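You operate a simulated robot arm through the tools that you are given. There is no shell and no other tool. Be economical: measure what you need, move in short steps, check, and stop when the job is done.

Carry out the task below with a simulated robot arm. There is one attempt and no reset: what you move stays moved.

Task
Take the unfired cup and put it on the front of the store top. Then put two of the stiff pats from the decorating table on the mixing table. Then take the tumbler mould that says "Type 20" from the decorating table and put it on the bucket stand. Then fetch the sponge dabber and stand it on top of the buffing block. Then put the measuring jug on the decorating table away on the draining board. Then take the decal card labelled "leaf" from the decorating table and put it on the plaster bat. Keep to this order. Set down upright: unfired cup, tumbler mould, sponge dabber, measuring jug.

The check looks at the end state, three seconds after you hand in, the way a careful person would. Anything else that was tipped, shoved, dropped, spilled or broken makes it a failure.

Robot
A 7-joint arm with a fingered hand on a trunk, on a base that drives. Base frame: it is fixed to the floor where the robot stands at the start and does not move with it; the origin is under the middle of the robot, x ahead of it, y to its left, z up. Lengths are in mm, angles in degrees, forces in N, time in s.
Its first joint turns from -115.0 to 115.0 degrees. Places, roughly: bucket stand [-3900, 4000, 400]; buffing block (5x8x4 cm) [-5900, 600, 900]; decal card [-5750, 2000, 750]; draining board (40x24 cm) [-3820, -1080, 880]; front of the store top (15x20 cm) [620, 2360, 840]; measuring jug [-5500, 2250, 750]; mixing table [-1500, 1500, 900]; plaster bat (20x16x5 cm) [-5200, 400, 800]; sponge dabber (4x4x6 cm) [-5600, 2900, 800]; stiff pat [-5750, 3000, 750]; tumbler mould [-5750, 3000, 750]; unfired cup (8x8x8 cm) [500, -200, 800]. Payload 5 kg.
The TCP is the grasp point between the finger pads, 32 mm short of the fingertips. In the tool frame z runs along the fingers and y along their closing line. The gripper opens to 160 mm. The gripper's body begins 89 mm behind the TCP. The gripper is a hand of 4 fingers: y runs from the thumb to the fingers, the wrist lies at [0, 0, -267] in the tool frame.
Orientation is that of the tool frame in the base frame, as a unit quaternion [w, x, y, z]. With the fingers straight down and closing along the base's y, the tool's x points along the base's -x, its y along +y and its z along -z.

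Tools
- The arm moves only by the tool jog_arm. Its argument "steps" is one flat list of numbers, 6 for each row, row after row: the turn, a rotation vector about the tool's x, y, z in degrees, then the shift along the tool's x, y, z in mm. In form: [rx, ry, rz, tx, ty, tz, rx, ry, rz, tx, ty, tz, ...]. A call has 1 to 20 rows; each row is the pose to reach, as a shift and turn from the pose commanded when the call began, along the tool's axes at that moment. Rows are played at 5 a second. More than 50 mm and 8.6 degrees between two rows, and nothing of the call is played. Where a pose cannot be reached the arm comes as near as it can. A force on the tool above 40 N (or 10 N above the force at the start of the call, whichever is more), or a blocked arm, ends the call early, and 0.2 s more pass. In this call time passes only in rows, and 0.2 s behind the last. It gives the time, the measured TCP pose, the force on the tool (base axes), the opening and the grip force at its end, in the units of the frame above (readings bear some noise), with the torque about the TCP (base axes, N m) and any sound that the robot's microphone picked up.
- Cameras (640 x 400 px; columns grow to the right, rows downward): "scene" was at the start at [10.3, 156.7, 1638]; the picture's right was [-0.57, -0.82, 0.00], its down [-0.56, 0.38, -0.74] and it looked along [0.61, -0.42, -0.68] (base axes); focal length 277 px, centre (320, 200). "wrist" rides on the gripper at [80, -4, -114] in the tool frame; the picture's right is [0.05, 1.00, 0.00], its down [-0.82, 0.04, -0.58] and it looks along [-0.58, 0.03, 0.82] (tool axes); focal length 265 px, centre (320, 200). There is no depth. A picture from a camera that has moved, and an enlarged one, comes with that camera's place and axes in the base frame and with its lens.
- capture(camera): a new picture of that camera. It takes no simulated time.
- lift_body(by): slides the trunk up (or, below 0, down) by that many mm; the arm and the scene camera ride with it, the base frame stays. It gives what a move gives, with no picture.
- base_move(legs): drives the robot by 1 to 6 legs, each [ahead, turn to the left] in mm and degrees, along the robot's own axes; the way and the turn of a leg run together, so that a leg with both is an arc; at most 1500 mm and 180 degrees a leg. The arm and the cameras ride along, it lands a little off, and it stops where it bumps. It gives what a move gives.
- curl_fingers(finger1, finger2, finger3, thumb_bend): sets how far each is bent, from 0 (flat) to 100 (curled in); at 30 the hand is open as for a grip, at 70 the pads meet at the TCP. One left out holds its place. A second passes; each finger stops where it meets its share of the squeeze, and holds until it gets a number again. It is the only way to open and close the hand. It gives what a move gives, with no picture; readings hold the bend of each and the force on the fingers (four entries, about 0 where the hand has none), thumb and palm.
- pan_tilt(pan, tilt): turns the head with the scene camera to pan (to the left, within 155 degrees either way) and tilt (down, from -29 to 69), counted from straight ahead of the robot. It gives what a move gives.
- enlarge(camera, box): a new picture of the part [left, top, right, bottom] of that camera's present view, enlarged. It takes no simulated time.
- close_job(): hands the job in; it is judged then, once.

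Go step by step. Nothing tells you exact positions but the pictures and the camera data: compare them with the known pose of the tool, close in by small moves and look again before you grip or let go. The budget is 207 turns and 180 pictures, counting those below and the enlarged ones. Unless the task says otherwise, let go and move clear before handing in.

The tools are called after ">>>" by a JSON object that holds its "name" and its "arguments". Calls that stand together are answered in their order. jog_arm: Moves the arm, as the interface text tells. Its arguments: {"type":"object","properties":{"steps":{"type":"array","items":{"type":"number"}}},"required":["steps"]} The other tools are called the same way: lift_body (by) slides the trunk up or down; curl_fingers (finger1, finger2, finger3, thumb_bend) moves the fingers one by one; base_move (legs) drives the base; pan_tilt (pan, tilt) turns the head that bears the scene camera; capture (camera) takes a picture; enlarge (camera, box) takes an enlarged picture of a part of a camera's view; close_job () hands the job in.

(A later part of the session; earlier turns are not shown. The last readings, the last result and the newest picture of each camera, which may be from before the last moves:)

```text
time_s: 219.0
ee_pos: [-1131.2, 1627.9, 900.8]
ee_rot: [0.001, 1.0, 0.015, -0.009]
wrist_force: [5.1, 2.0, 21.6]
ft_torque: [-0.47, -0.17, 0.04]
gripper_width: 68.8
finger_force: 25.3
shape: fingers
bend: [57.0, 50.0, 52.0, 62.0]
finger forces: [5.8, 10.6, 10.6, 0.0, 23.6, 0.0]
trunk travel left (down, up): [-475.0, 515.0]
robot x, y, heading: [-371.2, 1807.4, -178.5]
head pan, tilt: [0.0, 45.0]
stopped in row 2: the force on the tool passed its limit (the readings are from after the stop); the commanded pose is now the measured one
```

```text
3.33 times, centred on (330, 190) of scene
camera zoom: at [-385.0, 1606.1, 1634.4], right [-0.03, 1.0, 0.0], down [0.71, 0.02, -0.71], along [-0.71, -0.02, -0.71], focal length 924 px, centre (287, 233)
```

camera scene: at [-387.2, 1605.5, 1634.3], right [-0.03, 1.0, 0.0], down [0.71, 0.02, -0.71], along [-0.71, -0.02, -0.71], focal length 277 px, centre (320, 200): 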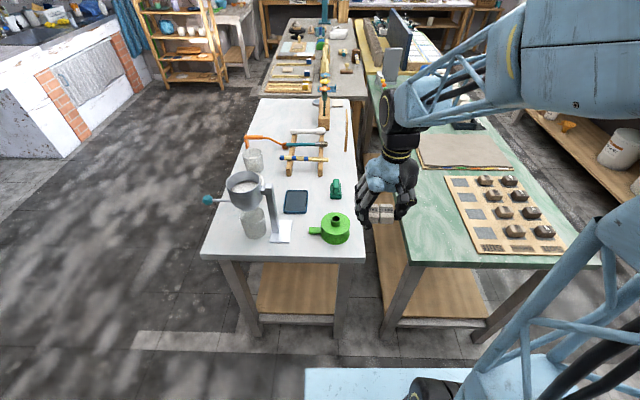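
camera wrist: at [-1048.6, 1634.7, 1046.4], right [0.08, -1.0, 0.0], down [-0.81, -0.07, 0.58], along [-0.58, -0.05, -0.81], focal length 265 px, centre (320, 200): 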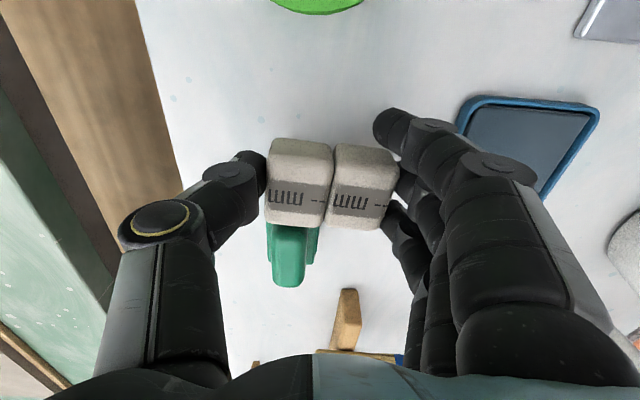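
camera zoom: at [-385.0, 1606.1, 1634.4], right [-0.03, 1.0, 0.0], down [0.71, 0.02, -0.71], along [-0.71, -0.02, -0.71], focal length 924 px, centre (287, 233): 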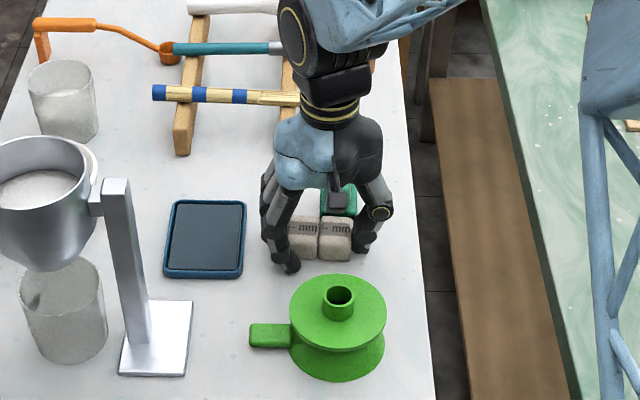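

Contact at TCP 900.5 (table ≈ 860). I'll relieve the pressure and open slowly.

>>> {"name": "jog_arm", "arguments": {"steps": [0, 0, 0, 0, 0, -1.5, 0, 0, 0, 0, 0, -2.5]}}

>>> {"name": "curl_fingers", "arguments": {"finger1": 48, "finger2": 46, "finger3": 46, "thumb_bend": 48}}

>>> {"name": "capture", "arguments": {"camera": "wrist"}}

```text
time_s: 219.6
ee_pos: [-1131.0, 1629.0, 900.2]
ee_rot: [-0.001, 1.0, 0.016, -0.008]
wrist_force: [0.6, 1.3, 14.8]
ft_torque: [-0.32, 0.1, 0.05]
gripper_width: 68.8
finger_force: 23.0
shape: fingers
bend: [56.0, 50.0, 52.0, 62.0]
finger forces: [1.3, 10.9, 11.0, 0.0, 22.6, 0.1]
trunk travel left (down, up): [-475.0, 515.0]
robot x, y, heading: [-371.7, 1807.5, -178.6]
head pan, tilt: [0.0, 45.0]
```

```text
time_s: 220.6
ee_pos: [-1131.4, 1628.3, 900.1]
ee_rot: [-0.001, 1.0, 0.016, -0.009]
wrist_force: [0.3, -3.8, 14.8]
ft_torque: [0.36, -0.2, 0.01]
gripper_width: 94.5
finger_force: 7.6
shape: fingers
bend: [48.0, 46.0, 46.0, 50.0]
finger forces: [2.2, 0.1, 0.1, 0.1, 12.4, 0.0]
trunk travel left (down, up): [-475.0, 515.0]
robot x, y, heading: [-373.3, 1811.1, -178.5]
head pan, tilt: [0.0, 45.0]
```

```text
95 pictures are left
camera wrist: at [-1049.2, 1634.0, 1013.0], right [0.08, -1.0, 0.0], down [-0.8, -0.07, 0.59], along [-0.59, -0.05, -0.81], focal length 265 px, centre (320, 200)
```

wrist: 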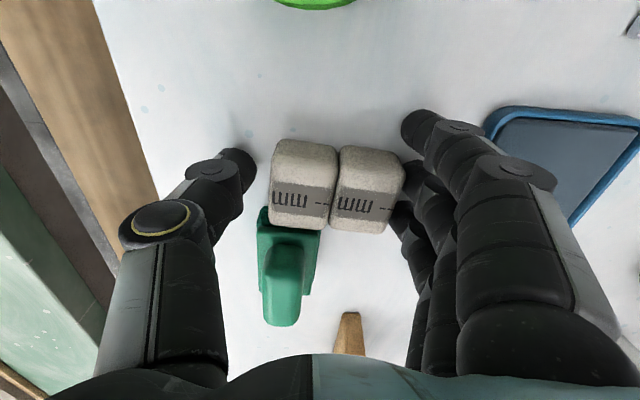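

Both pats rest on the table. Lifting straight up and checking.

>>> {"name": "jog_arm", "arguments": {"steps": [0, 0, 0, 0, 0, -20, 0, 0, 0, 0, 0, -60, 0, 0, 0, 0, 0, -110, 0, 0, 0, 0, 0, -160, 0, 0, 0, 0, 0, -200]}}

>>> {"name": "capture", "arguments": {"camera": "wrist"}}

>>> {"name": "enlarge", "arguments": {"camera": "scene", "box": [260, 130, 400, 250]}}

```text
time_s: 221.8
ee_pos: [-1128.3, 1630.5, 1101.7]
ee_rot: [0.0, 1.0, 0.016, -0.009]
wrist_force: [0.6, 0.2, 0.8]
ft_torque: [0.02, 0.0, -0.02]
gripper_width: 98.8
finger_force: 0.1
shape: fingers
bend: [48.0, 46.0, 46.0, 48.0]
finger forces: [0.1, 0.1, 0.0, 0.1, 0.1, 0.1]
trunk travel left (down, up): [-475.0, 515.0]
robot x, y, heading: [-372.8, 1811.8, -178.4]
head pan, tilt: [0.0, 45.0]
```

```text
94 pictures are left
camera wrist: at [-1047.5, 1634.8, 1214.4], right [0.08, -1.0, 0.0], down [-0.81, -0.07, 0.59], along [-0.59, -0.05, -0.81], focal length 265 px, centre (320, 200)
```

wrist: 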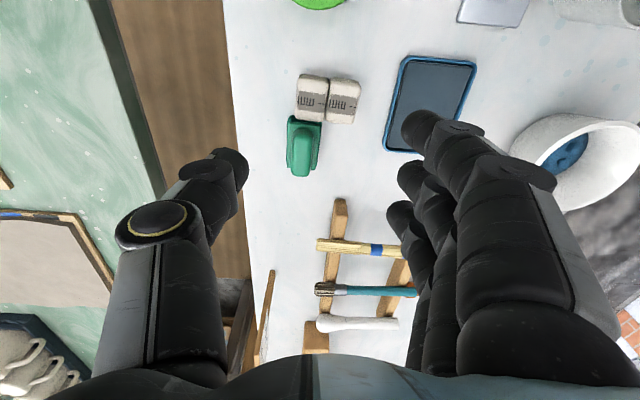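

```text
3.33 times, centred on (330, 190) of scene
camera zoom: at [-387.0, 1605.6, 1634.3], right [-0.03, 1.0, 0.0], down [0.71, 0.02, -0.71], along [-0.71, -0.02, -0.71], focal length 924 px, centre (287, 233)
```

zoom: 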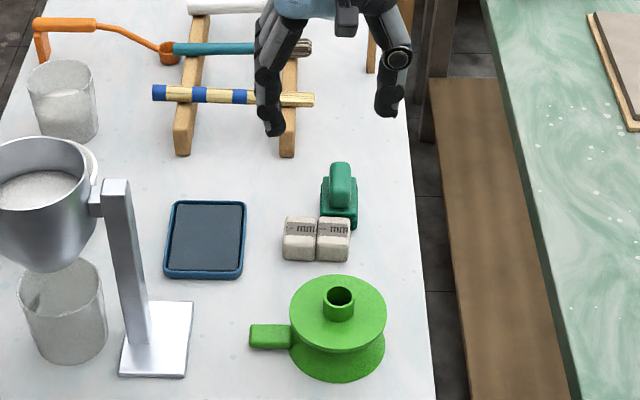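

The two stiff pats stand on the mixing table and nothing else moved. I'll retract the arm and drive back along the same path.

>>> {"name": "jog_arm", "arguments": {"steps": [0, 0, 0, 44, -20, 0, 0, 0, 0, 88, -40, 0, 0, 0, 0, 132, -60, 0, 0, 0, 0, 176, -80, 0, 0, 0, 0, 220, -100, 0, 0, 0, 0, 262, -120, -10, 0, 0, 0, 262, -120, -40]}}

>>> {"name": "base_move", "arguments": {"legs": [[0, -82], [595, 0], [0, 10.5], [600, 0], [0, 70]]}}

```text
time_s: 223.4
ee_pos: [-871.5, 1758.3, 1136.9]
ee_rot: [-0.001, 1.0, 0.017, -0.007]
wrist_force: [0.3, -0.1, 0.4]
ft_torque: [0.02, 0.04, -0.02]
gripper_width: 98.9
finger_force: 0.1
shape: fingers
bend: [48.0, 46.0, 46.0, 48.0]
finger forces: [0.0, 0.1, 0.0, 0.1, 0.0, 0.0]
trunk travel left (down, up): [-475.0, 515.0]
robot x, y, heading: [-372.6, 1806.5, -178.5]
head pan, tilt: [0.0, 45.0]
```

```text
time_s: 237.1
ee_pos: [-1146.4, 2957.6, 1137.2]
ee_rot: [-0.001, 1.0, -0.011, -0.008]
wrist_force: [0.2, 0.1, 0.1]
ft_torque: [-0.01, 0.01, -0.03]
gripper_width: 99.0
finger_force: 0.0
shape: fingers
bend: [48.0, 46.0, 46.0, 48.0]
finger forces: [0.0, 0.0, 0.0, 0.0, 0.0, 0.1]
trunk travel left (down, up): [-475.0, 515.0]
robot x, y, heading: [-640.3, 2976.6, 178.6]
head pan, tilt: [0.0, 45.0]
```

>>> {"name": "base_move", "arguments": {"legs": [[1500, 1.2], [1500, 0]]}}

>>> {"name": "pan_tilt", "arguments": {"pan": -70, "tilt": 45}}

>>> {"name": "capture", "arguments": {"camera": "scene"}}

```text
time_s: 251.4
ee_pos: [-4101.1, 3046.2, 1137.0]
ee_rot: [-0.001, 1.0, -0.022, -0.008]
wrist_force: [0.3, 0.7, 0.2]
ft_torque: [0.03, 0.0, -0.02]
gripper_width: 99.1
finger_force: 0.1
shape: fingers
bend: [48.0, 46.0, 46.0, 48.0]
finger forces: [0.0, 0.1, 0.1, 0.0, 0.0, 0.0]
trunk travel left (down, up): [-475.0, 515.0]
robot x, y, heading: [-3603.7, 3052.7, 177.2]
head pan, tilt: [0.0, 45.0]
```

```text
time_s: 252.8
ee_pos: [-4100.4, 3045.7, 1137.8]
ee_rot: [-0.001, 1.0, -0.023, -0.008]
wrist_force: [-0.5, 0.6, -0.7]
ft_torque: [0.04, -0.02, -0.02]
gripper_width: 99.0
finger_force: 0.0
shape: fingers
bend: [48.0, 46.0, 46.0, 48.0]
finger forces: [0.0, 0.0, 0.0, 0.0, 0.0, 0.0]
trunk travel left (down, up): [-475.0, 515.0]
robot x, y, heading: [-3601.9, 3054.7, 177.1]
head pan, tilt: [-70.0, 45.0]
```

```text
92 pictures are left
camera scene: at [-3572.7, 2926.7, 1634.4], right [0.96, 0.29, 0.0], down [0.21, -0.68, -0.71], along [-0.21, 0.68, -0.71], focal length 277 px, centre (320, 200)
```

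scene: 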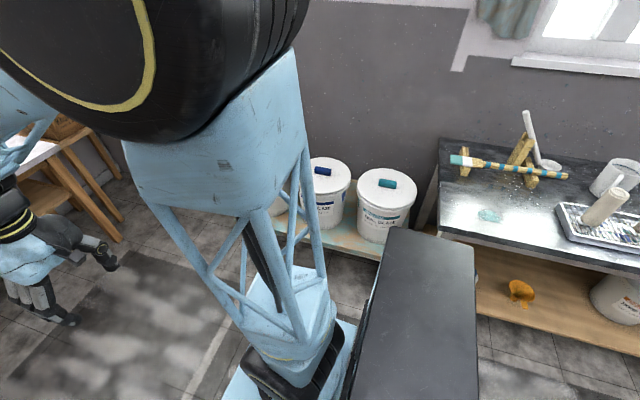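

I see the low bucket stand with white glaze buckets. Continuing to the decorating table.

>>> {"name": "base_move", "arguments": {"legs": [[0, 6], [1262, 0], [0, -3]]}}

>>> {"name": "pan_tilt", "arguments": {"pan": 0, "tilt": 40}}

>>> {"name": "capture", "arguments": {"camera": "scene"}}

>>> {"name": "capture", "arguments": {"camera": "wrist"}}

```text
time_s: 260.1
ee_pos: [-5366.6, 2947.4, 1138.0]
ee_rot: [-0.001, 1.0, 0.005, -0.008]
wrist_force: [0.2, -0.1, 0.3]
ft_torque: [-0.01, 0.0, 0.02]
gripper_width: 99.0
finger_force: 0.1
shape: fingers
bend: [48.0, 46.0, 46.0, 48.0]
finger forces: [0.0, 0.0, 0.0, 0.0, 0.0, 0.0]
trunk travel left (down, up): [-475.0, 515.0]
robot x, y, heading: [-4868.1, 2985.8, -179.7]
head pan, tilt: [-70.0, 45.0]
```

```text
time_s: 261.5
ee_pos: [-5367.0, 2947.2, 1137.6]
ee_rot: [0.0, 1.0, 0.005, -0.008]
wrist_force: [1.1, -0.1, 0.3]
ft_torque: [-0.01, 0.01, -0.02]
gripper_width: 98.9
finger_force: 0.0
shape: fingers
bend: [48.0, 46.0, 46.0, 48.0]
finger forces: [0.0, 0.0, 0.0, 0.0, 0.0, 0.0]
trunk travel left (down, up): [-475.0, 515.0]
robot x, y, heading: [-4871.8, 2989.7, -179.6]
head pan, tilt: [0.0, 40.0]
```

```text
91 pictures are left
camera scene: at [-4889.6, 2782.2, 1641.6], right [-0.01, 1.0, 0.0], down [0.64, 0.0, -0.77], along [-0.77, 0.0, -0.64], focal length 277 px, centre (320, 200)
```

scene: 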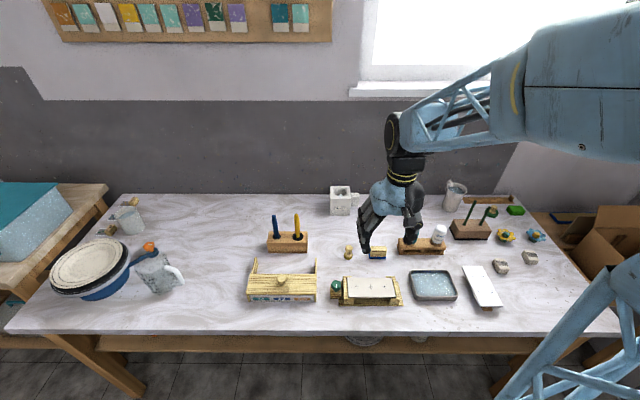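

```text
90 pictures are left
camera wrist: at [-5285.3, 2951.4, 1249.8], right [0.06, -1.0, 0.0], down [-0.81, -0.05, 0.59], along [-0.59, -0.04, -0.81], focal length 265 px, centre (320, 200)
```

wrist: 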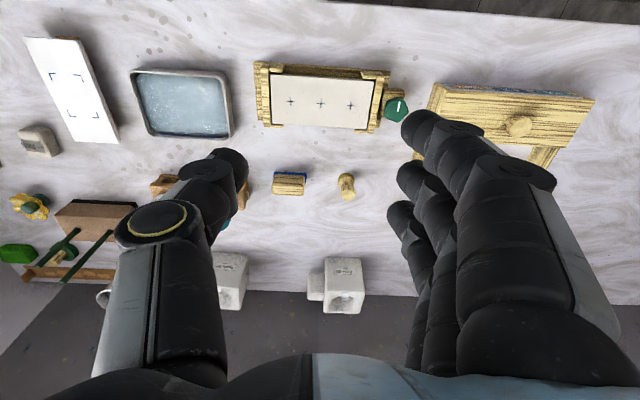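

Type 20 mould is at about (-5828, 2862), ~88 mm cube with a side knob toward +y; Type 30 is the other. I'll open wide and bring the hand above it.

>>> {"name": "curl_fingers", "arguments": {"finger1": 32, "finger2": 32, "finger3": 32, "thumb_bend": 32}}

>>> {"name": "jog_arm", "arguments": {"steps": [0, 0, 0, -45, 7, 0, 0, 0, 0, -90, 14, 0, 0, 0, 0, -135, 21, 0, 0, 0, 0, -180, 28, 0, 0, 0, 0, -225, 35, 0, 0, 0, 0, -270, 42, 0, 0, 0, 0, -315, 49, 0, 0, 0, 0, -360, 56, 10, 0, 0, 0, -400, 62, 30, 0, 0, 0, -435, 65, 55, 0, 0, 0, -450, 65, 90, 0, 0, 0, -450, 65, 120]}}

>>> {"name": "capture", "arguments": {"camera": "wrist"}}

>>> {"name": "enlarge", "arguments": {"camera": "scene", "box": [280, 150, 430, 270]}}

```text
time_s: 262.5
ee_pos: [-5367.1, 2948.1, 1137.9]
ee_rot: [-0.001, 1.0, 0.005, -0.008]
wrist_force: [0.2, 0.8, 0.8]
ft_torque: [-0.03, -0.02, -0.01]
gripper_width: 162.3
finger_force: 0.1
shape: fingers
bend: [32.0, 32.0, 32.0, 32.0]
finger forces: [0.1, 0.1, 0.0, 0.0, 0.0, 0.0]
trunk travel left (down, up): [-475.0, 515.0]
robot x, y, heading: [-4867.5, 2982.7, -179.4]
head pan, tilt: [0.0, 40.0]
```

```text
time_s: 265.1
ee_pos: [-5818.3, 2879.0, 1022.0]
ee_rot: [-0.001, 1.0, 0.005, -0.007]
wrist_force: [0.1, 0.7, -0.2]
ft_torque: [-0.01, 0.01, 0.0]
gripper_width: 162.0
finger_force: 0.0
shape: fingers
bend: [32.0, 32.0, 32.0, 32.0]
finger forces: [0.0, 0.1, 0.0, 0.1, 0.1, 0.1]
trunk travel left (down, up): [-475.0, 515.0]
robot x, y, heading: [-4867.8, 2984.1, -179.5]
head pan, tilt: [0.0, 40.0]
```

```text
89 pictures are left
camera wrist: at [-5736.8, 2882.7, 1134.0], right [0.06, -1.0, 0.0], down [-0.81, -0.05, 0.59], along [-0.59, -0.04, -0.81], focal length 265 px, centre (320, 200)
```

wrist: 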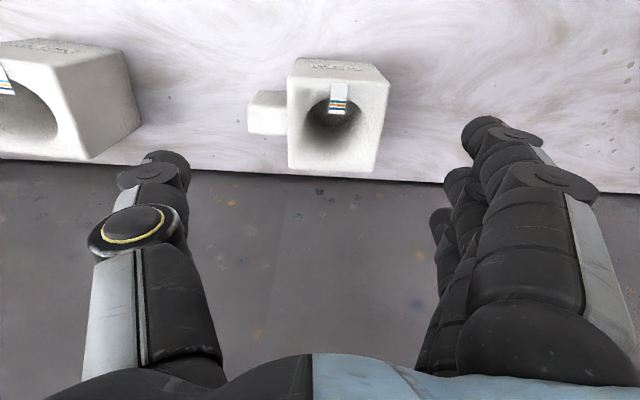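

```text
3.33 times, centred on (355, 210) of scene
camera zoom: at [-4889.9, 2782.1, 1641.6], right [-0.01, 1.0, 0.0], down [0.64, 0.0, -0.77], along [-0.77, 0.0, -0.64], focal length 924 px, centre (203, 167)
```

zoom: 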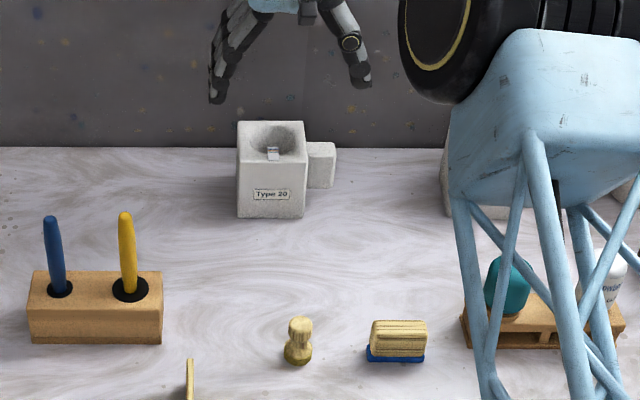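

Alignment is good: body y 2813–2900 plus knob to 2940, TCP y 2879. Descending to grip height.

>>> {"name": "jog_arm", "arguments": {"steps": [0, 0, 0, 0, 1, 40, 0, 0, 0, 0, 1, 80, 0, 0, 0, 0, 1, 115, 0, 0, 0, 0, 1, 140, 0, 0, 0, 0, 1, 156]}}

>>> {"name": "capture", "arguments": {"camera": "wrist"}}

```text
time_s: 266.3
ee_pos: [-5820.6, 2877.3, 869.3]
ee_rot: [0.0, 1.0, 0.004, -0.008]
wrist_force: [1.1, 5.5, 6.9]
ft_torque: [0.42, 0.01, 0.0]
gripper_width: 167.8
finger_force: 3.8
shape: fingers
bend: [32.0, 32.0, 32.0, 31.0]
finger forces: [0.1, 0.0, 0.0, 0.1, 8.1, 0.1]
trunk travel left (down, up): [-475.0, 515.0]
robot x, y, heading: [-4869.2, 2986.1, -179.6]
head pan, tilt: [0.0, 40.0]
```

```text
87 pictures are left
camera wrist: at [-5738.8, 2881.6, 981.3], right [0.06, -1.0, 0.0], down [-0.8, -0.05, 0.59], along [-0.59, -0.03, -0.81], focal length 265 px, centre (320, 200)
```

wrist: 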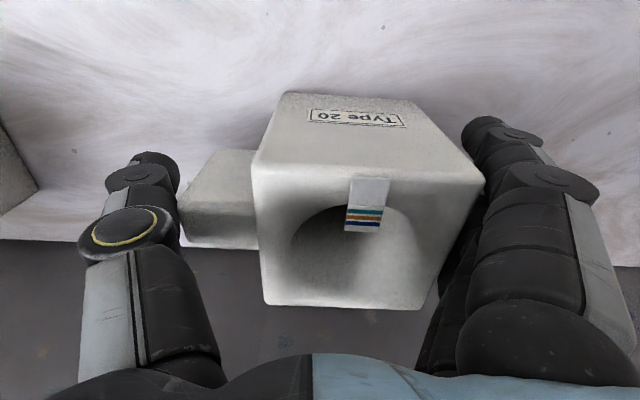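

The thumb brushes the knob; I'll open the thumb more and shift slightly toward it.

>>> {"name": "curl_fingers", "arguments": {"thumb_bend": 24}}

>>> {"name": "jog_arm", "arguments": {"steps": [0, 0, 0, 0, -3, 0, 0, 0, 0, 0, -6, 0]}}

>>> {"name": "capture", "arguments": {"camera": "wrist"}}

```text
time_s: 267.3
ee_pos: [-5820.9, 2875.9, 868.0]
ee_rot: [0.0, 1.0, 0.006, -0.008]
wrist_force: [-0.1, 1.0, 1.4]
ft_torque: [0.09, -0.01, 0.01]
gripper_width: 175.0
finger_force: 0.8
shape: fingers
bend: [32.0, 32.0, 32.0, 24.0]
finger forces: [0.0, 0.1, 0.0, 0.0, 1.6, 0.0]
trunk travel left (down, up): [-475.0, 515.0]
robot x, y, heading: [-4865.9, 2985.0, -179.8]
head pan, tilt: [0.0, 40.0]
```

```text
time_s: 267.9
ee_pos: [-5821.0, 2881.6, 867.2]
ee_rot: [-0.001, 1.0, 0.006, -0.008]
wrist_force: [-0.1, -2.0, 0.4]
ft_torque: [0.07, 0.02, 0.05]
gripper_width: 175.2
finger_force: 0.5
shape: fingers
bend: [32.0, 32.0, 32.0, 24.0]
finger forces: [0.9, 0.7, 0.4, 0.0, 0.0, 0.1]
trunk travel left (down, up): [-475.0, 515.0]
robot x, y, heading: [-4870.4, 2984.3, -179.6]
head pan, tilt: [0.0, 40.0]
```

```text
86 pictures are left
camera wrist: at [-5738.9, 2885.7, 980.4], right [0.06, -1.0, 0.0], down [-0.81, -0.05, 0.59], along [-0.59, -0.04, -0.81], focal length 265 px, centre (320, 200)
```

wrist: 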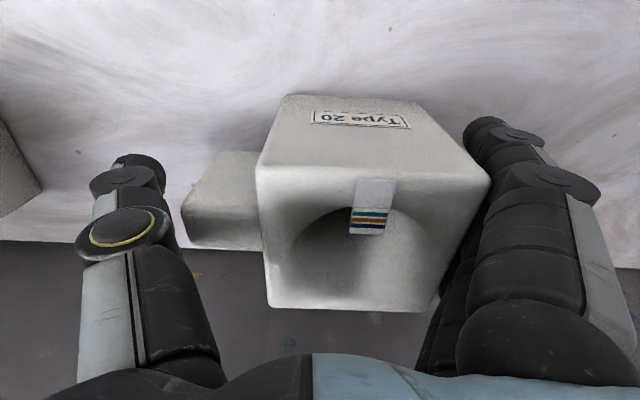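

Both sides are in near contact now. Closing gradually.

>>> {"name": "curl_fingers", "arguments": {"finger1": 40, "finger2": 40, "finger3": 40, "thumb_bend": 40}}

>>> {"name": "curl_fingers", "arguments": {"finger1": 52, "finger2": 52, "finger3": 52, "thumb_bend": 52}}

>>> {"name": "capture", "arguments": {"camera": "wrist"}}

```text
time_s: 268.9
ee_pos: [-5821.4, 2882.1, 868.7]
ee_rot: [0.0, 1.0, 0.005, -0.008]
wrist_force: [0.3, 0.9, -0.2]
ft_torque: [0.1, 0.02, 0.04]
gripper_width: 155.5
finger_force: 28.1
shape: fingers
bend: [39.0, 39.0, 39.0, 36.0]
finger forces: [10.0, 9.6, 9.1, 0.0, 28.1, 0.0]
trunk travel left (down, up): [-475.0, 515.0]
robot x, y, heading: [-4866.5, 2984.2, -180.0]
head pan, tilt: [0.0, 40.0]
```

```text
time_s: 269.9
ee_pos: [-5821.7, 2882.9, 867.6]
ee_rot: [-0.001, 1.0, 0.005, -0.007]
wrist_force: [0.5, -0.2, -0.4]
ft_torque: [-0.09, 0.03, 0.06]
gripper_width: 144.6
finger_force: 43.3
shape: fingers
bend: [49.0, 49.0, 49.0, 47.0]
finger forces: [15.2, 14.9, 14.7, 0.0, 42.0, 0.0]
trunk travel left (down, up): [-475.0, 515.0]
robot x, y, heading: [-4867.9, 2985.8, -179.7]
head pan, tilt: [0.0, 40.0]
```

```text
85 pictures are left
camera wrist: at [-5739.2, 2886.4, 980.0], right [0.06, -1.0, 0.0], down [-0.81, -0.05, 0.59], along [-0.59, -0.04, -0.81], focal length 265 px, centre (320, 200)
```

wrist: 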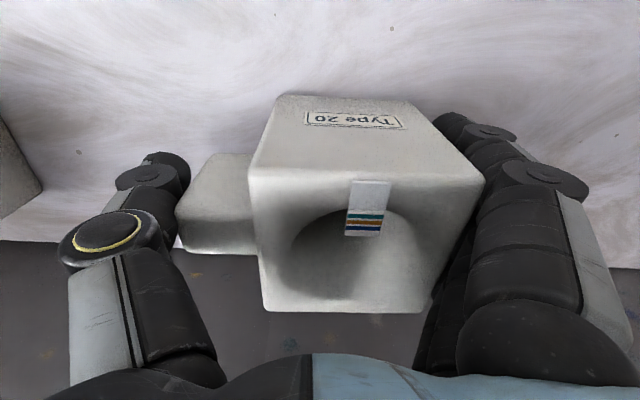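

Firm grip (≈43 N). Lifting and checking.

>>> {"name": "jog_arm", "arguments": {"steps": [0, 0, 0, 0, 0, -8, 0, 0, 0, 0, 0, -18, 0, 0, 0, 0, 0, -30]}}

>>> {"name": "capture", "arguments": {"camera": "wrist"}}

```text
time_s: 270.7
ee_pos: [-5820.6, 2882.2, 897.0]
ee_rot: [0.0, 1.0, 0.005, -0.008]
wrist_force: [-0.1, 0.0, -7.0]
ft_torque: [0.06, -0.05, -0.02]
gripper_width: 144.3
finger_force: 42.9
shape: fingers
bend: [49.0, 49.0, 49.0, 47.0]
finger forces: [14.9, 14.6, 14.2, 0.0, 42.1, 0.0]
trunk travel left (down, up): [-475.0, 515.0]
robot x, y, heading: [-4867.7, 2983.0, -179.4]
head pan, tilt: [0.0, 40.0]
```

```text
84 pictures are left
camera wrist: at [-5738.7, 2886.1, 1010.2], right [0.06, -1.0, 0.0], down [-0.81, -0.05, 0.59], along [-0.59, -0.04, -0.81], focal length 265 px, centre (320, 200)
```

wrist: 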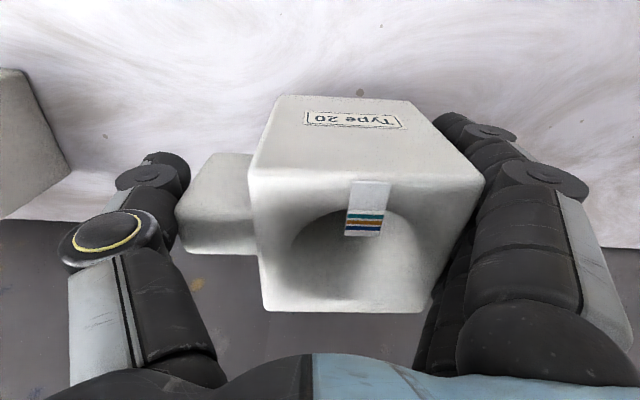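

>>> {"name": "jog_arm", "arguments": {"steps": [0, 0, 0, 0, 0, -40, 0, 0, 0, 0, 0, -80, 0, 0, 0, 0, 0, -120, 0, 0, 0, 0, 0, -160, 0, 0, 0, 20, 0, -190, 0, 0, 0, 60, 0, -200, 0, 0, 0, 100, 0, -200, 0, 0, 0, 140, 0, -200, 0, 0, 0, 180, 0, -200, 0, 0, 0, 220, 0, -200, 0, 0, 0, 260, 0, -200, 0, 0, 0, 300, 0, -200, 0, 0, 0, 340, 0, -200, 0, 0, 0, 380, 0, -200, 0, 0, 0, 420, 0, -200, 0, 0, 0, 450, 0, -200]}}

>>> {"name": "base_move", "arguments": {"legs": [[-500, 0]]}}

>>> {"name": "pan_tilt", "arguments": {"pan": -100, "tilt": 40}}

>>> {"name": "capture", "arguments": {"camera": "scene"}}

```text
time_s: 274.1
ee_pos: [-5366.9, 2888.1, 1092.1]
ee_rot: [-0.001, 1.0, 0.006, -0.008]
wrist_force: [-0.3, 0.6, -6.8]
ft_torque: [0.05, -0.02, -0.02]
gripper_width: 144.3
finger_force: 42.5
shape: fingers
bend: [49.0, 49.0, 49.0, 47.0]
finger forces: [14.8, 14.4, 14.1, 0.0, 41.7, 0.0]
trunk travel left (down, up): [-475.0, 515.0]
robot x, y, heading: [-4867.9, 2981.0, -179.8]
head pan, tilt: [0.0, 40.0]
```

```text
time_s: 277.1
ee_pos: [-4861.4, 2892.0, 1092.2]
ee_rot: [-0.001, 1.0, 0.002, -0.008]
wrist_force: [0.8, -0.3, -7.2]
ft_torque: [0.04, -0.07, 0.04]
gripper_width: 144.4
finger_force: 42.5
shape: fingers
bend: [49.0, 49.0, 49.0, 47.0]
finger forces: [14.8, 14.4, 14.0, 0.0, 41.7, 0.0]
trunk travel left (down, up): [-475.0, 515.0]
robot x, y, heading: [-4362.3, 2986.1, 179.9]
head pan, tilt: [0.0, 40.0]
```

```text
time_s: 278.9
ee_pos: [-4862.5, 2893.4, 1091.9]
ee_rot: [-0.001, 1.0, 0.002, -0.009]
wrist_force: [0.1, 0.2, -7.3]
ft_torque: [0.04, -0.02, 0.06]
gripper_width: 144.5
finger_force: 42.6
shape: fingers
bend: [49.0, 49.0, 49.0, 47.0]
finger forces: [14.8, 14.4, 14.1, 0.1, 41.7, 0.0]
trunk travel left (down, up): [-475.0, 515.0]
robot x, y, heading: [-4361.1, 2991.2, 180.0]
head pan, tilt: [-100.0, 40.0]
```

```text
83 pictures are left
camera scene: at [-4285.4, 2867.0, 1641.6], right [0.98, -0.17, 0.0], down [-0.11, -0.63, -0.77], along [0.13, 0.75, -0.64], focal length 277 px, centre (320, 200)
```

scene: 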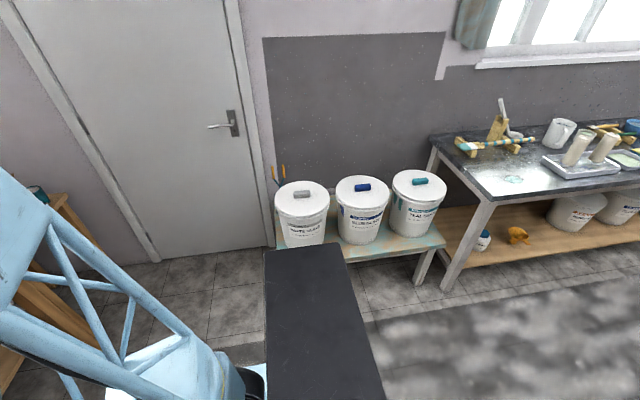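

The bucket stand is visible with three buckets. I'll reverse a bit, turn to face it and get a clear look for a free spot.

>>> {"name": "base_move", "arguments": {"legs": [[-370, 0], [0, -90]]}}

>>> {"name": "pan_tilt", "arguments": {"pan": 0, "tilt": 50}}

>>> {"name": "capture", "arguments": {"camera": "scene"}}

>>> {"name": "capture", "arguments": {"camera": "wrist"}}

```text
time_s: 285.0
ee_pos: [-4100.0, 3483.6, 1090.9]
ee_rot: [-0.006, 0.72, -0.694, -0.006]
wrist_force: [-0.2, 0.2, -7.1]
ft_torque: [-0.04, -0.05, -0.01]
gripper_width: 144.2
finger_force: 41.6
shape: fingers
bend: [49.0, 49.0, 49.0, 47.0]
finger forces: [14.4, 14.1, 13.8, 0.0, 40.9, 0.1]
trunk travel left (down, up): [-475.0, 515.0]
robot x, y, heading: [-3987.9, 2983.1, 91.4]
head pan, tilt: [-100.0, 40.0]
```

```text
time_s: 286.7
ee_pos: [-4098.5, 3482.6, 1091.7]
ee_rot: [-0.006, 0.72, -0.694, -0.004]
wrist_force: [0.6, 0.0, -6.4]
ft_torque: [-0.06, -0.01, -0.03]
gripper_width: 144.0
finger_force: 41.6
shape: fingers
bend: [49.0, 49.0, 49.0, 47.0]
finger forces: [14.5, 14.1, 13.8, 0.0, 41.0, 0.1]
trunk travel left (down, up): [-475.0, 515.0]
robot x, y, heading: [-3992.0, 2985.0, 91.8]
head pan, tilt: [0.0, 50.0]
```

```text
82 pictures are left
camera scene: at [-4192.3, 2997.0, 1627.4], right [1.0, 0.03, 0.0], down [0.02, -0.77, -0.64], along [-0.02, 0.64, -0.77], focal length 277 px, centre (320, 200)
```

scene: 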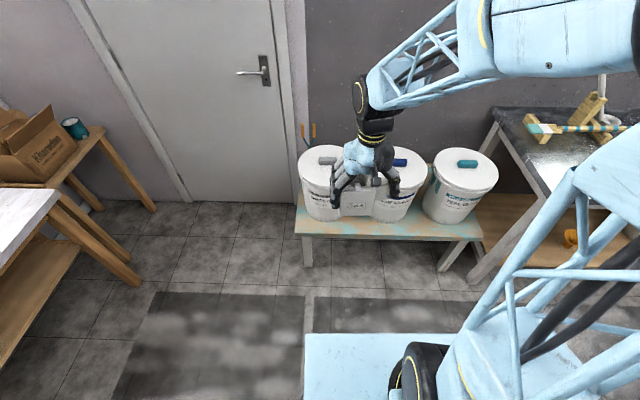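

```text
81 pictures are left
camera wrist: at [-4092.9, 3399.9, 1203.6], right [-1.0, -0.09, 0.0], down [-0.07, 0.8, 0.59], along [-0.05, 0.59, -0.81], focal length 265 px, centre (320, 200)
```

wrist: 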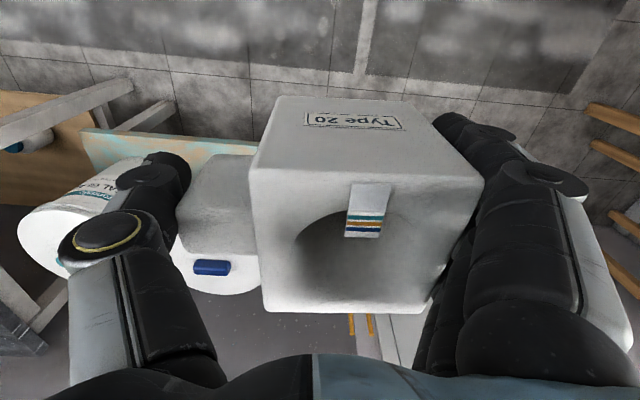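

The stand has only a front strip free (~90 mm deep) plus notches between buckets. I'll enlarge to measure.

>>> {"name": "enlarge", "arguments": {"camera": "scene", "box": [280, 120, 520, 270]}}

```text
2.67 times, centred on (400, 195) of scene
camera zoom: at [-4192.3, 2997.0, 1627.4], right [1.0, 0.03, 0.0], down [0.02, -0.77, -0.64], along [-0.02, 0.64, -0.77], focal length 739 px, centre (107, 213)
```

zoom: 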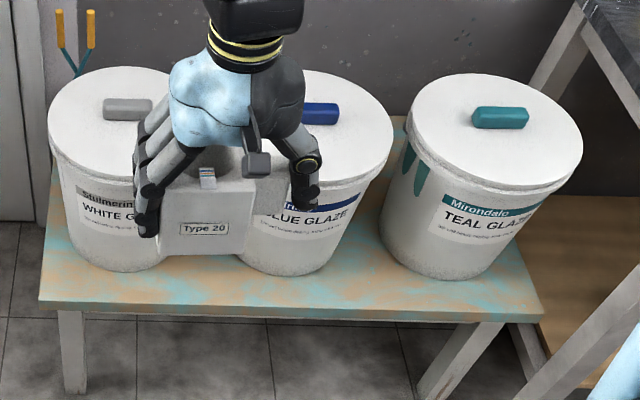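

There is a gap between the blue and teal buckets at x≈-3697, with strip front edge y≈3786 and buckets behind. I'll move the base forward 100 mm and lower the trunk before approaching.

>>> {"name": "base_move", "arguments": {"legs": [[100, -1.5]]}}

>>> {"name": "lift_body", "arguments": {"by": -380}}

>>> {"name": "capture", "arguments": {"camera": "scene"}}

```text
time_s: 287.9
ee_pos: [-4087.8, 3588.5, 1090.1]
ee_rot: [-0.007, 0.71, -0.704, -0.004]
wrist_force: [0.4, 0.3, -7.0]
ft_torque: [-0.09, -0.02, 0.01]
gripper_width: 144.4
finger_force: 41.3
shape: fingers
bend: [49.0, 49.0, 49.0, 47.0]
finger forces: [14.6, 14.0, 13.8, 0.0, 41.0, 0.0]
trunk travel left (down, up): [-475.0, 515.0]
robot x, y, heading: [-3988.9, 3087.3, 90.4]
head pan, tilt: [0.0, 50.0]
```

```text
time_s: 291.6
ee_pos: [-4087.8, 3587.9, 710.8]
ee_rot: [-0.006, 0.711, -0.703, -0.004]
wrist_force: [0.5, 0.1, -7.3]
ft_torque: [-0.05, -0.05, -0.02]
gripper_width: 144.1
finger_force: 41.6
shape: fingers
bend: [49.0, 49.0, 49.0, 47.0]
finger forces: [14.4, 14.1, 13.9, 0.0, 40.8, 0.0]
trunk travel left (down, up): [-95.0, 895.0]
robot x, y, heading: [-3988.3, 3082.7, 90.4]
head pan, tilt: [0.0, 50.0]
```

```text
79 pictures are left
camera scene: at [-4193.8, 3104.5, 1247.4], right [1.0, 0.0, 0.0], down [0.0, -0.77, -0.64], along [0.0, 0.64, -0.77], focal length 277 px, centre (320, 200)
```

scene: 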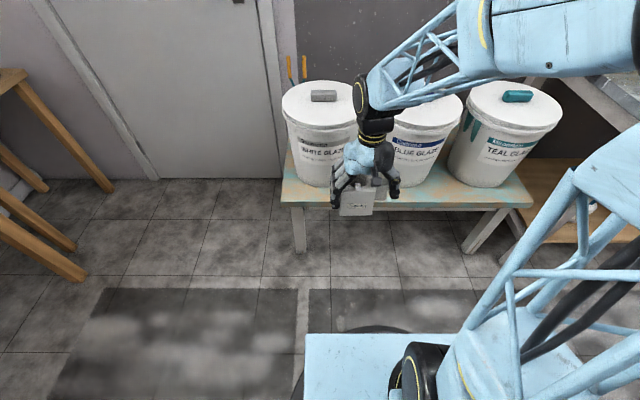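

Triangulating, the stand top is z≈455, front edge y≈3740, and the buckets' lids overhang to y≈3766. I'll bring the mould in front of the gap and lower it to just above stand height.

>>> {"name": "jog_arm", "arguments": {"steps": [0, 0, 0, -5, -41, 0, 0, 0, 0, -10, -83, 0, 0, 0, 0, -16, -124, 0, 0, 0, 0, -21, -166, 0, 0, 0, 0, -26, -207, 0, 0, 0, 0, -31, -249, 0, 0, 0, 0, -37, -290, 0, 0, 0, 0, -42, -332, 0, 0, 0, 0, -48, -373, 0, 0, 0, 0, -48, -373, 45, 0, 0, 0, -48, -373, 90, 0, 0, 0, -48, -373, 135, 0, 0, 0, -48, -373, 165]}}

>>> {"name": "capture", "arguments": {"camera": "scene"}}

>>> {"name": "capture", "arguments": {"camera": "wrist"}}

```text
time_s: 294.4
ee_pos: [-3716.7, 3641.4, 546.5]
ee_rot: [-0.007, 0.71, -0.704, -0.005]
wrist_force: [-0.2, -1.9, -7.2]
ft_torque: [-0.06, -0.06, 0.02]
gripper_width: 144.1
finger_force: 41.1
shape: fingers
bend: [49.0, 49.0, 49.0, 47.0]
finger forces: [14.2, 14.0, 13.8, 0.0, 40.7, 0.1]
trunk travel left (down, up): [-95.0, 895.0]
robot x, y, heading: [-3992.6, 3090.9, 90.2]
head pan, tilt: [0.0, 50.0]
```

```text
78 pictures are left
camera scene: at [-4193.6, 3104.4, 1247.5], right [1.0, 0.0, 0.0], down [0.0, -0.77, -0.64], along [0.0, 0.64, -0.77], focal length 277 px, centre (320, 200)
```

scene: 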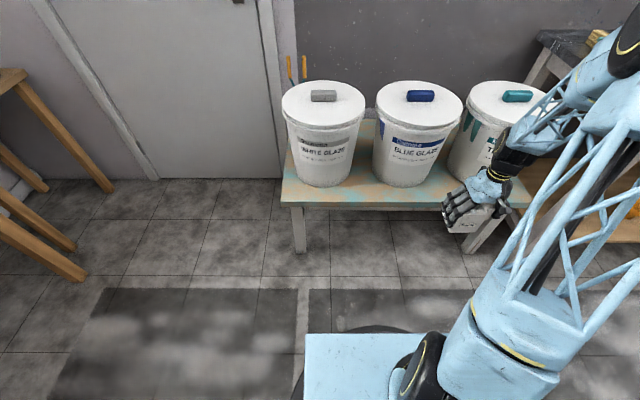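

```text
77 pictures are left
camera wrist: at [-3711.7, 3559.8, 658.7], right [-1.0, -0.06, 0.0], down [-0.05, 0.81, 0.59], along [-0.04, 0.59, -0.81], focal length 265 px, centre (320, 200)
```

wrist: 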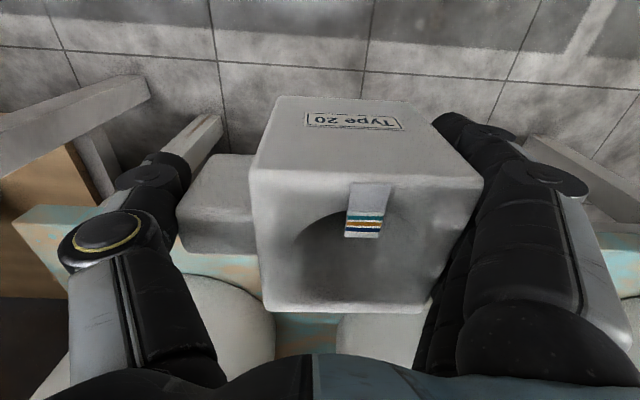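

The hand is lined up with the gap between the blue and teal buckets. Moving forward over the stand, low, in small steps.

>>> {"name": "jog_arm", "arguments": {"steps": [0, 0, 0, -25, -4, 0, 0, 0, 0, -50, -8, 0, 0, 0, 0, -75, -10, 0, 0, 0, 0, -95, -10, 0, 0, 0, 0, -108, -10, 0]}}

>>> {"name": "capture", "arguments": {"camera": "scene"}}

>>> {"name": "capture", "arguments": {"camera": "wrist"}}

```text
time_s: 295.6
ee_pos: [-3705.3, 3748.7, 549.6]
ee_rot: [-0.006, 0.711, -0.703, -0.005]
wrist_force: [-0.1, -0.4, -7.0]
ft_torque: [-0.08, -0.09, 0.0]
gripper_width: 144.1
finger_force: 40.9
shape: fingers
bend: [49.0, 49.0, 49.0, 47.0]
finger forces: [14.1, 14.0, 13.7, 0.0, 40.5, 0.0]
trunk travel left (down, up): [-95.0, 895.0]
robot x, y, heading: [-3992.2, 3086.9, 90.3]
head pan, tilt: [0.0, 50.0]
```

```text
76 pictures are left
camera scene: at [-4193.4, 3104.6, 1247.5], right [1.0, 0.0, 0.0], down [0.0, -0.77, -0.64], along [0.0, 0.64, -0.77], focal length 277 px, centre (320, 200)
```

scene: 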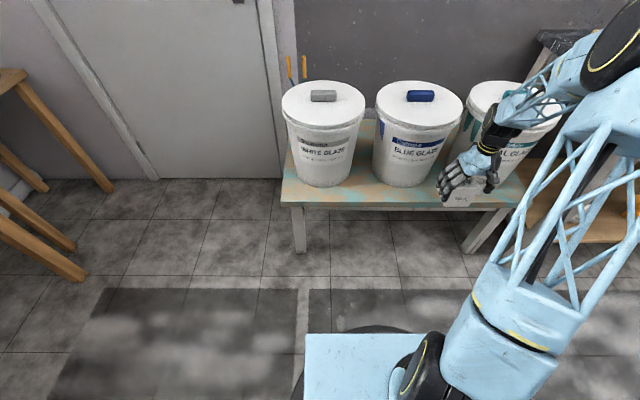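

```text
75 pictures are left
camera wrist: at [-3700.2, 3666.2, 661.4], right [-1.0, -0.06, 0.0], down [-0.05, 0.81, 0.59], along [-0.03, 0.59, -0.81], focal length 265 px, centre (320, 200)
```

wrist: 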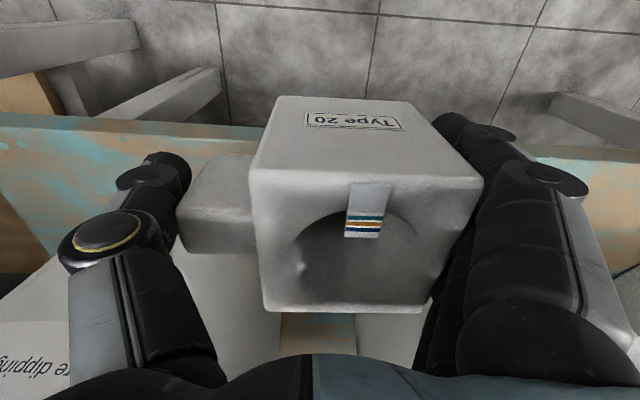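

Room remains; 8 mm further in, then lowering to contact.

>>> {"name": "jog_arm", "arguments": {"steps": [0, 0, 0, -5, 0, 0, 0, 0, 0, -9, 0, 5, 0, 0, 0, -9, 0, 15, 0, 0, 0, -9, 0, 22, 0, 0, 0, -9, 0, 26, 0, 0, 0, -9, 0, 30, 0, 0, 0, -9, 0, 34, 0, 0, 0, -9, 0, 38]}}

>>> {"name": "enlarge", "arguments": {"camera": "scene", "box": [400, 100, 560, 230]}}

```text
time_s: 297.4
ee_pos: [-3704.0, 3760.0, 515.7]
ee_rot: [-0.008, 0.711, -0.704, -0.006]
wrist_force: [6.8, -3.6, 37.8]
ft_torque: [-0.01, 2.18, 0.19]
gripper_width: 144.1
finger_force: 40.1
shape: fingers
bend: [50.0, 49.0, 49.0, 48.0]
finger forces: [13.9, 13.0, 12.6, 0.0, 40.1, 0.0]
trunk travel left (down, up): [-95.0, 895.0]
robot x, y, heading: [-3993.1, 3083.9, 90.2]
head pan, tilt: [0.0, 50.0]
```

```text
3.08 times, centred on (480, 165) of scene
camera zoom: at [-4193.9, 3102.6, 1248.3], right [1.0, 0.0, 0.0], down [0.0, -0.77, -0.64], along [0.0, 0.64, -0.77], focal length 853 px, centre (-172, 308)
```

zoom: 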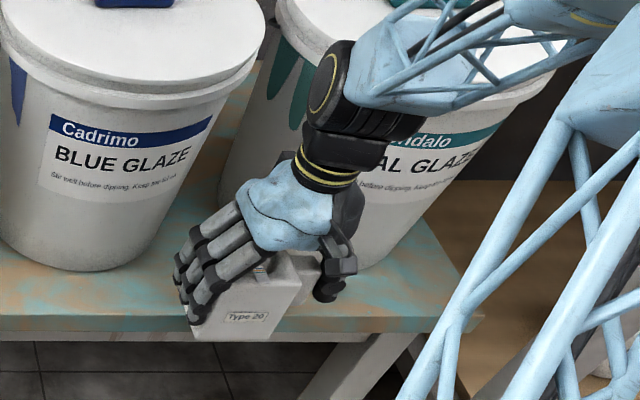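

Contact with stand. I'll lift a few mm and try going a bit further in, watching the force.

>>> {"name": "jog_arm", "arguments": {"steps": [0, 0, 0, 0, 0, -4, 0, 0, 0, 0, 0, -8, 0, 0, 0, -3, 0, -8, 0, 0, 0, -6, 0, -8]}}

>>> {"name": "jog_arm", "arguments": {"steps": [0, 0, 0, -3, 0, 0, 0, 0, 0, -6, 0, 0]}}

>>> {"name": "capture", "arguments": {"camera": "wrist"}}

>>> {"name": "pan_tilt", "arguments": {"pan": -25, "tilt": 45}}

>>> {"name": "capture", "arguments": {"camera": "scene"}}

```text
time_s: 298.4
ee_pos: [-3705.8, 3765.2, 516.9]
ee_rot: [-0.005, 0.711, -0.703, -0.005]
wrist_force: [0.0, 0.7, -7.3]
ft_torque: [-0.02, -0.06, 0.02]
gripper_width: 143.9
finger_force: 39.3
shape: fingers
bend: [49.0, 49.0, 49.0, 48.0]
finger forces: [13.1, 13.3, 13.2, 0.1, 38.3, 0.0]
trunk travel left (down, up): [-95.0, 895.0]
robot x, y, heading: [-3992.3, 3084.5, 90.4]
head pan, tilt: [0.0, 50.0]
```

```text
time_s: 299.0
ee_pos: [-3706.2, 3770.6, 518.5]
ee_rot: [-0.005, 0.711, -0.703, -0.005]
wrist_force: [0.0, -0.6, -6.8]
ft_torque: [-0.05, -0.11, 0.02]
gripper_width: 143.8
finger_force: 38.9
shape: fingers
bend: [49.0, 49.0, 49.0, 48.0]
finger forces: [13.1, 13.3, 13.1, 0.0, 38.4, 0.0]
trunk travel left (down, up): [-95.0, 895.0]
robot x, y, heading: [-3991.1, 3090.6, 89.9]
head pan, tilt: [0.0, 50.0]
```

```text
73 pictures are left
camera wrist: at [-3702.0, 3687.6, 631.0], right [-1.0, -0.06, 0.0], down [-0.05, 0.81, 0.59], along [-0.04, 0.59, -0.81], focal length 265 px, centre (320, 200)
```

wrist: 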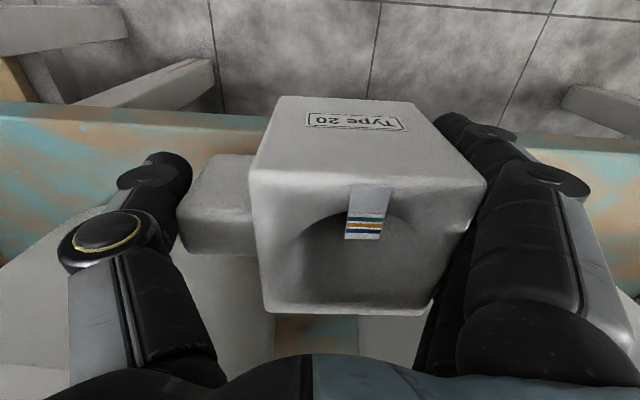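

```text
time_s: 299.9
ee_pos: [-3706.2, 3770.7, 520.7]
ee_rot: [-0.005, 0.711, -0.703, -0.006]
wrist_force: [0.0, -0.7, -5.8]
ft_torque: [-0.05, -0.06, -0.03]
gripper_width: 143.9
finger_force: 38.8
shape: fingers
bend: [49.0, 49.0, 49.0, 48.0]
finger forces: [13.1, 13.3, 13.1, 0.0, 38.3, 0.0]
trunk travel left (down, up): [-95.0, 895.0]
robot x, y, heading: [-3992.7, 3087.2, 90.3]
head pan, tilt: [-25.0, 45.0]
```

```text
72 pictures are left
camera scene: at [-4159.0, 3101.6, 1254.4], right [0.91, -0.42, 0.0], down [-0.3, -0.64, -0.71], along [0.3, 0.64, -0.71], focal length 277 px, centre (320, 200)
```

scene: 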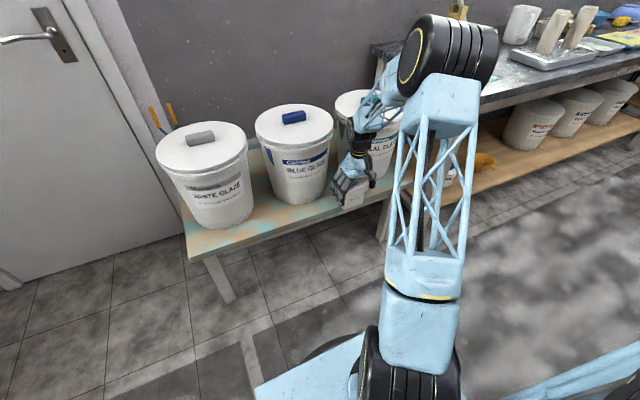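

The mould still overhangs the top's front edge by ~20 mm. Advancing carefully in small steps with force checks.

>>> {"name": "jog_arm", "arguments": {"steps": [0, 0, 0, -4, 0, -1, 0, 0, 0, -8, 0, -1, 0, 0, 0, -12, 0, -1]}}

>>> {"name": "enlarge", "arguments": {"camera": "scene", "box": [290, 70, 450, 230]}}

```text
time_s: 300.6
ee_pos: [-3707.2, 3783.1, 518.8]
ee_rot: [-0.004, 0.711, -0.704, -0.005]
wrist_force: [-0.5, -0.4, -7.0]
ft_torque: [-0.06, -0.05, -0.04]
gripper_width: 143.6
finger_force: 39.4
shape: fingers
bend: [49.0, 49.0, 49.0, 48.0]
finger forces: [13.1, 13.2, 13.1, 0.0, 38.5, 0.1]
trunk travel left (down, up): [-95.0, 895.0]
robot x, y, heading: [-3992.2, 3084.8, 90.3]
head pan, tilt: [-25.0, 45.0]
```

```text
2.50 times, centred on (370, 150) of scene
camera zoom: at [-4158.9, 3101.5, 1254.4], right [0.91, -0.42, 0.0], down [-0.3, -0.64, -0.71], along [0.3, 0.64, -0.71], focal length 693 px, centre (195, 325)
```

zoom: 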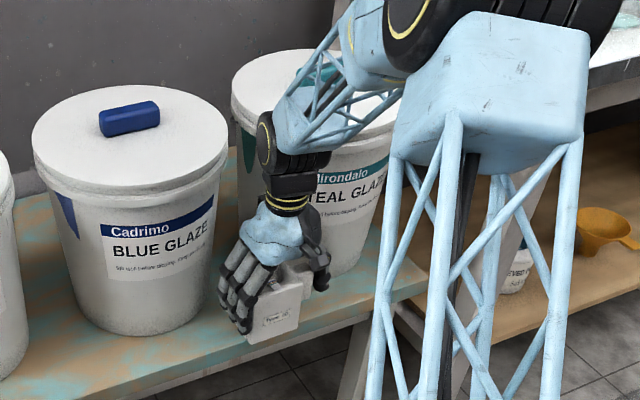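

>>> {"name": "jog_arm", "arguments": {"steps": [0, 0, 0, -4, 0, 0, 0, 0, 0, -8, 0, 0, 0, 0, 0, -12, 0, 0, 0, 0, 0, -14, 0, 0]}}

>>> {"name": "capture", "arguments": {"camera": "wrist"}}

>>> {"name": "enlarge", "arguments": {"camera": "scene", "box": [290, 70, 450, 230]}}

```text
time_s: 301.6
ee_pos: [-3706.1, 3797.4, 519.9]
ee_rot: [-0.005, 0.711, -0.703, -0.004]
wrist_force: [0.2, 1.1, -6.6]
ft_torque: [-0.04, -0.07, 0.02]
gripper_width: 143.6
finger_force: 39.4
shape: fingers
bend: [49.0, 49.0, 49.0, 48.0]
finger forces: [13.1, 13.2, 13.2, 0.0, 38.3, 0.0]
trunk travel left (down, up): [-95.0, 895.0]
robot x, y, heading: [-3990.1, 3088.0, 90.4]
head pan, tilt: [-25.0, 45.0]
```

```text
70 pictures are left
camera wrist: at [-3701.8, 3714.4, 632.6], right [-1.0, -0.06, 0.0], down [-0.05, 0.81, 0.59], along [-0.03, 0.59, -0.81], focal length 265 px, centre (320, 200)
```

wrist: 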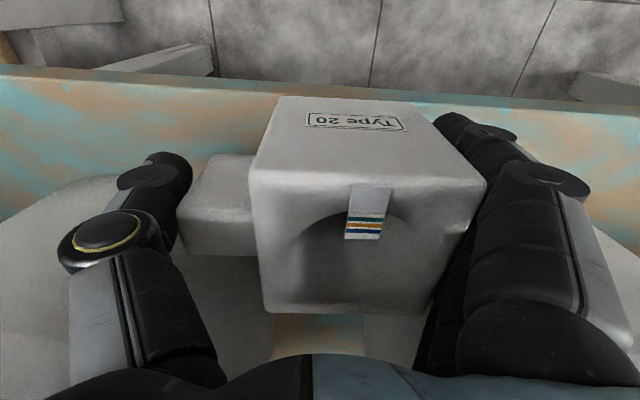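

```text
2.50 times, centred on (370, 150) of scene
camera zoom: at [-4158.9, 3101.6, 1254.4], right [0.91, -0.42, 0.0], down [-0.3, -0.64, -0.71], along [0.3, 0.64, -0.71], focal length 693 px, centre (195, 325)
```

zoom: 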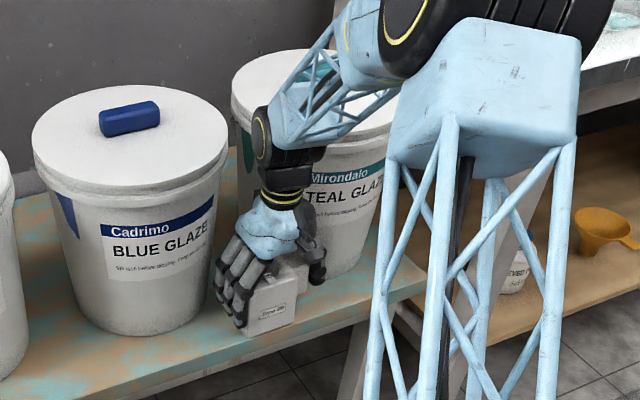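

Now flush with the edge and no contact. 10 mm more, then set down.

>>> {"name": "jog_arm", "arguments": {"steps": [0, 0, 0, -4, 0, 0, 0, 0, 0, -8, 0, 0, 0, 0, 0, -11, 0, 0, 0, 0, 0, -11, 0, 2, 0, 0, 0, -11, 0, 4]}}

>>> {"name": "capture", "arguments": {"camera": "wrist"}}

```text
time_s: 302.9
ee_pos: [-3707.3, 3808.5, 516.5]
ee_rot: [-0.006, 0.711, -0.703, -0.004]
wrist_force: [-0.2, -0.2, -5.9]
ft_torque: [-0.05, -0.06, -0.04]
gripper_width: 143.8
finger_force: 38.5
shape: fingers
bend: [49.0, 49.0, 49.0, 48.0]
finger forces: [13.1, 13.4, 13.2, 0.0, 38.3, 0.0]
trunk travel left (down, up): [-95.0, 895.0]
robot x, y, heading: [-3994.1, 3088.9, 90.3]
head pan, tilt: [-25.0, 45.0]
```

```text
68 pictures are left
camera wrist: at [-3702.4, 3725.9, 629.0], right [-1.0, -0.06, 0.0], down [-0.05, 0.81, 0.59], along [-0.04, 0.59, -0.81], focal length 265 px, centre (320, 200)
```

wrist: 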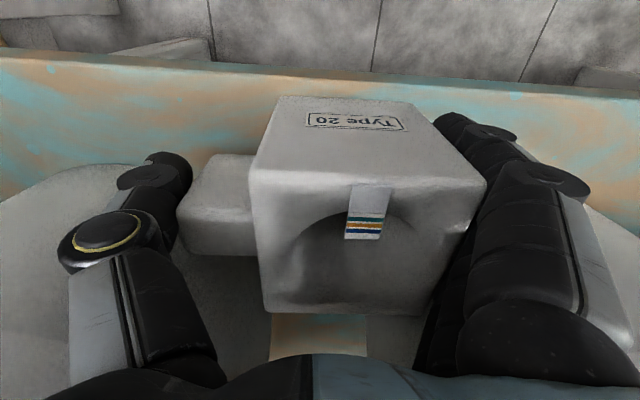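

Mould is fully over the stand. Lowering to contact.

>>> {"name": "jog_arm", "arguments": {"steps": [0, 0, 0, 0, 0, 1, 0, 0, 0, 0, 0, 2, 0, 0, 0, 0, 0, 3, 0, 0, 0, 0, 0, 3]}}

```text
time_s: 303.9
ee_pos: [-3706.8, 3809.3, 515.5]
ee_rot: [-0.007, 0.71, -0.704, -0.006]
wrist_force: [2.6, 2.0, 14.8]
ft_torque: [-0.03, 1.11, -0.11]
gripper_width: 144.1
finger_force: 39.1
shape: fingers
bend: [49.0, 49.0, 49.0, 48.0]
finger forces: [13.5, 13.3, 13.1, 0.1, 39.1, 0.1]
trunk travel left (down, up): [-95.0, 895.0]
robot x, y, heading: [-3990.3, 3086.9, 90.3]
head pan, tilt: [-25.0, 45.0]
```

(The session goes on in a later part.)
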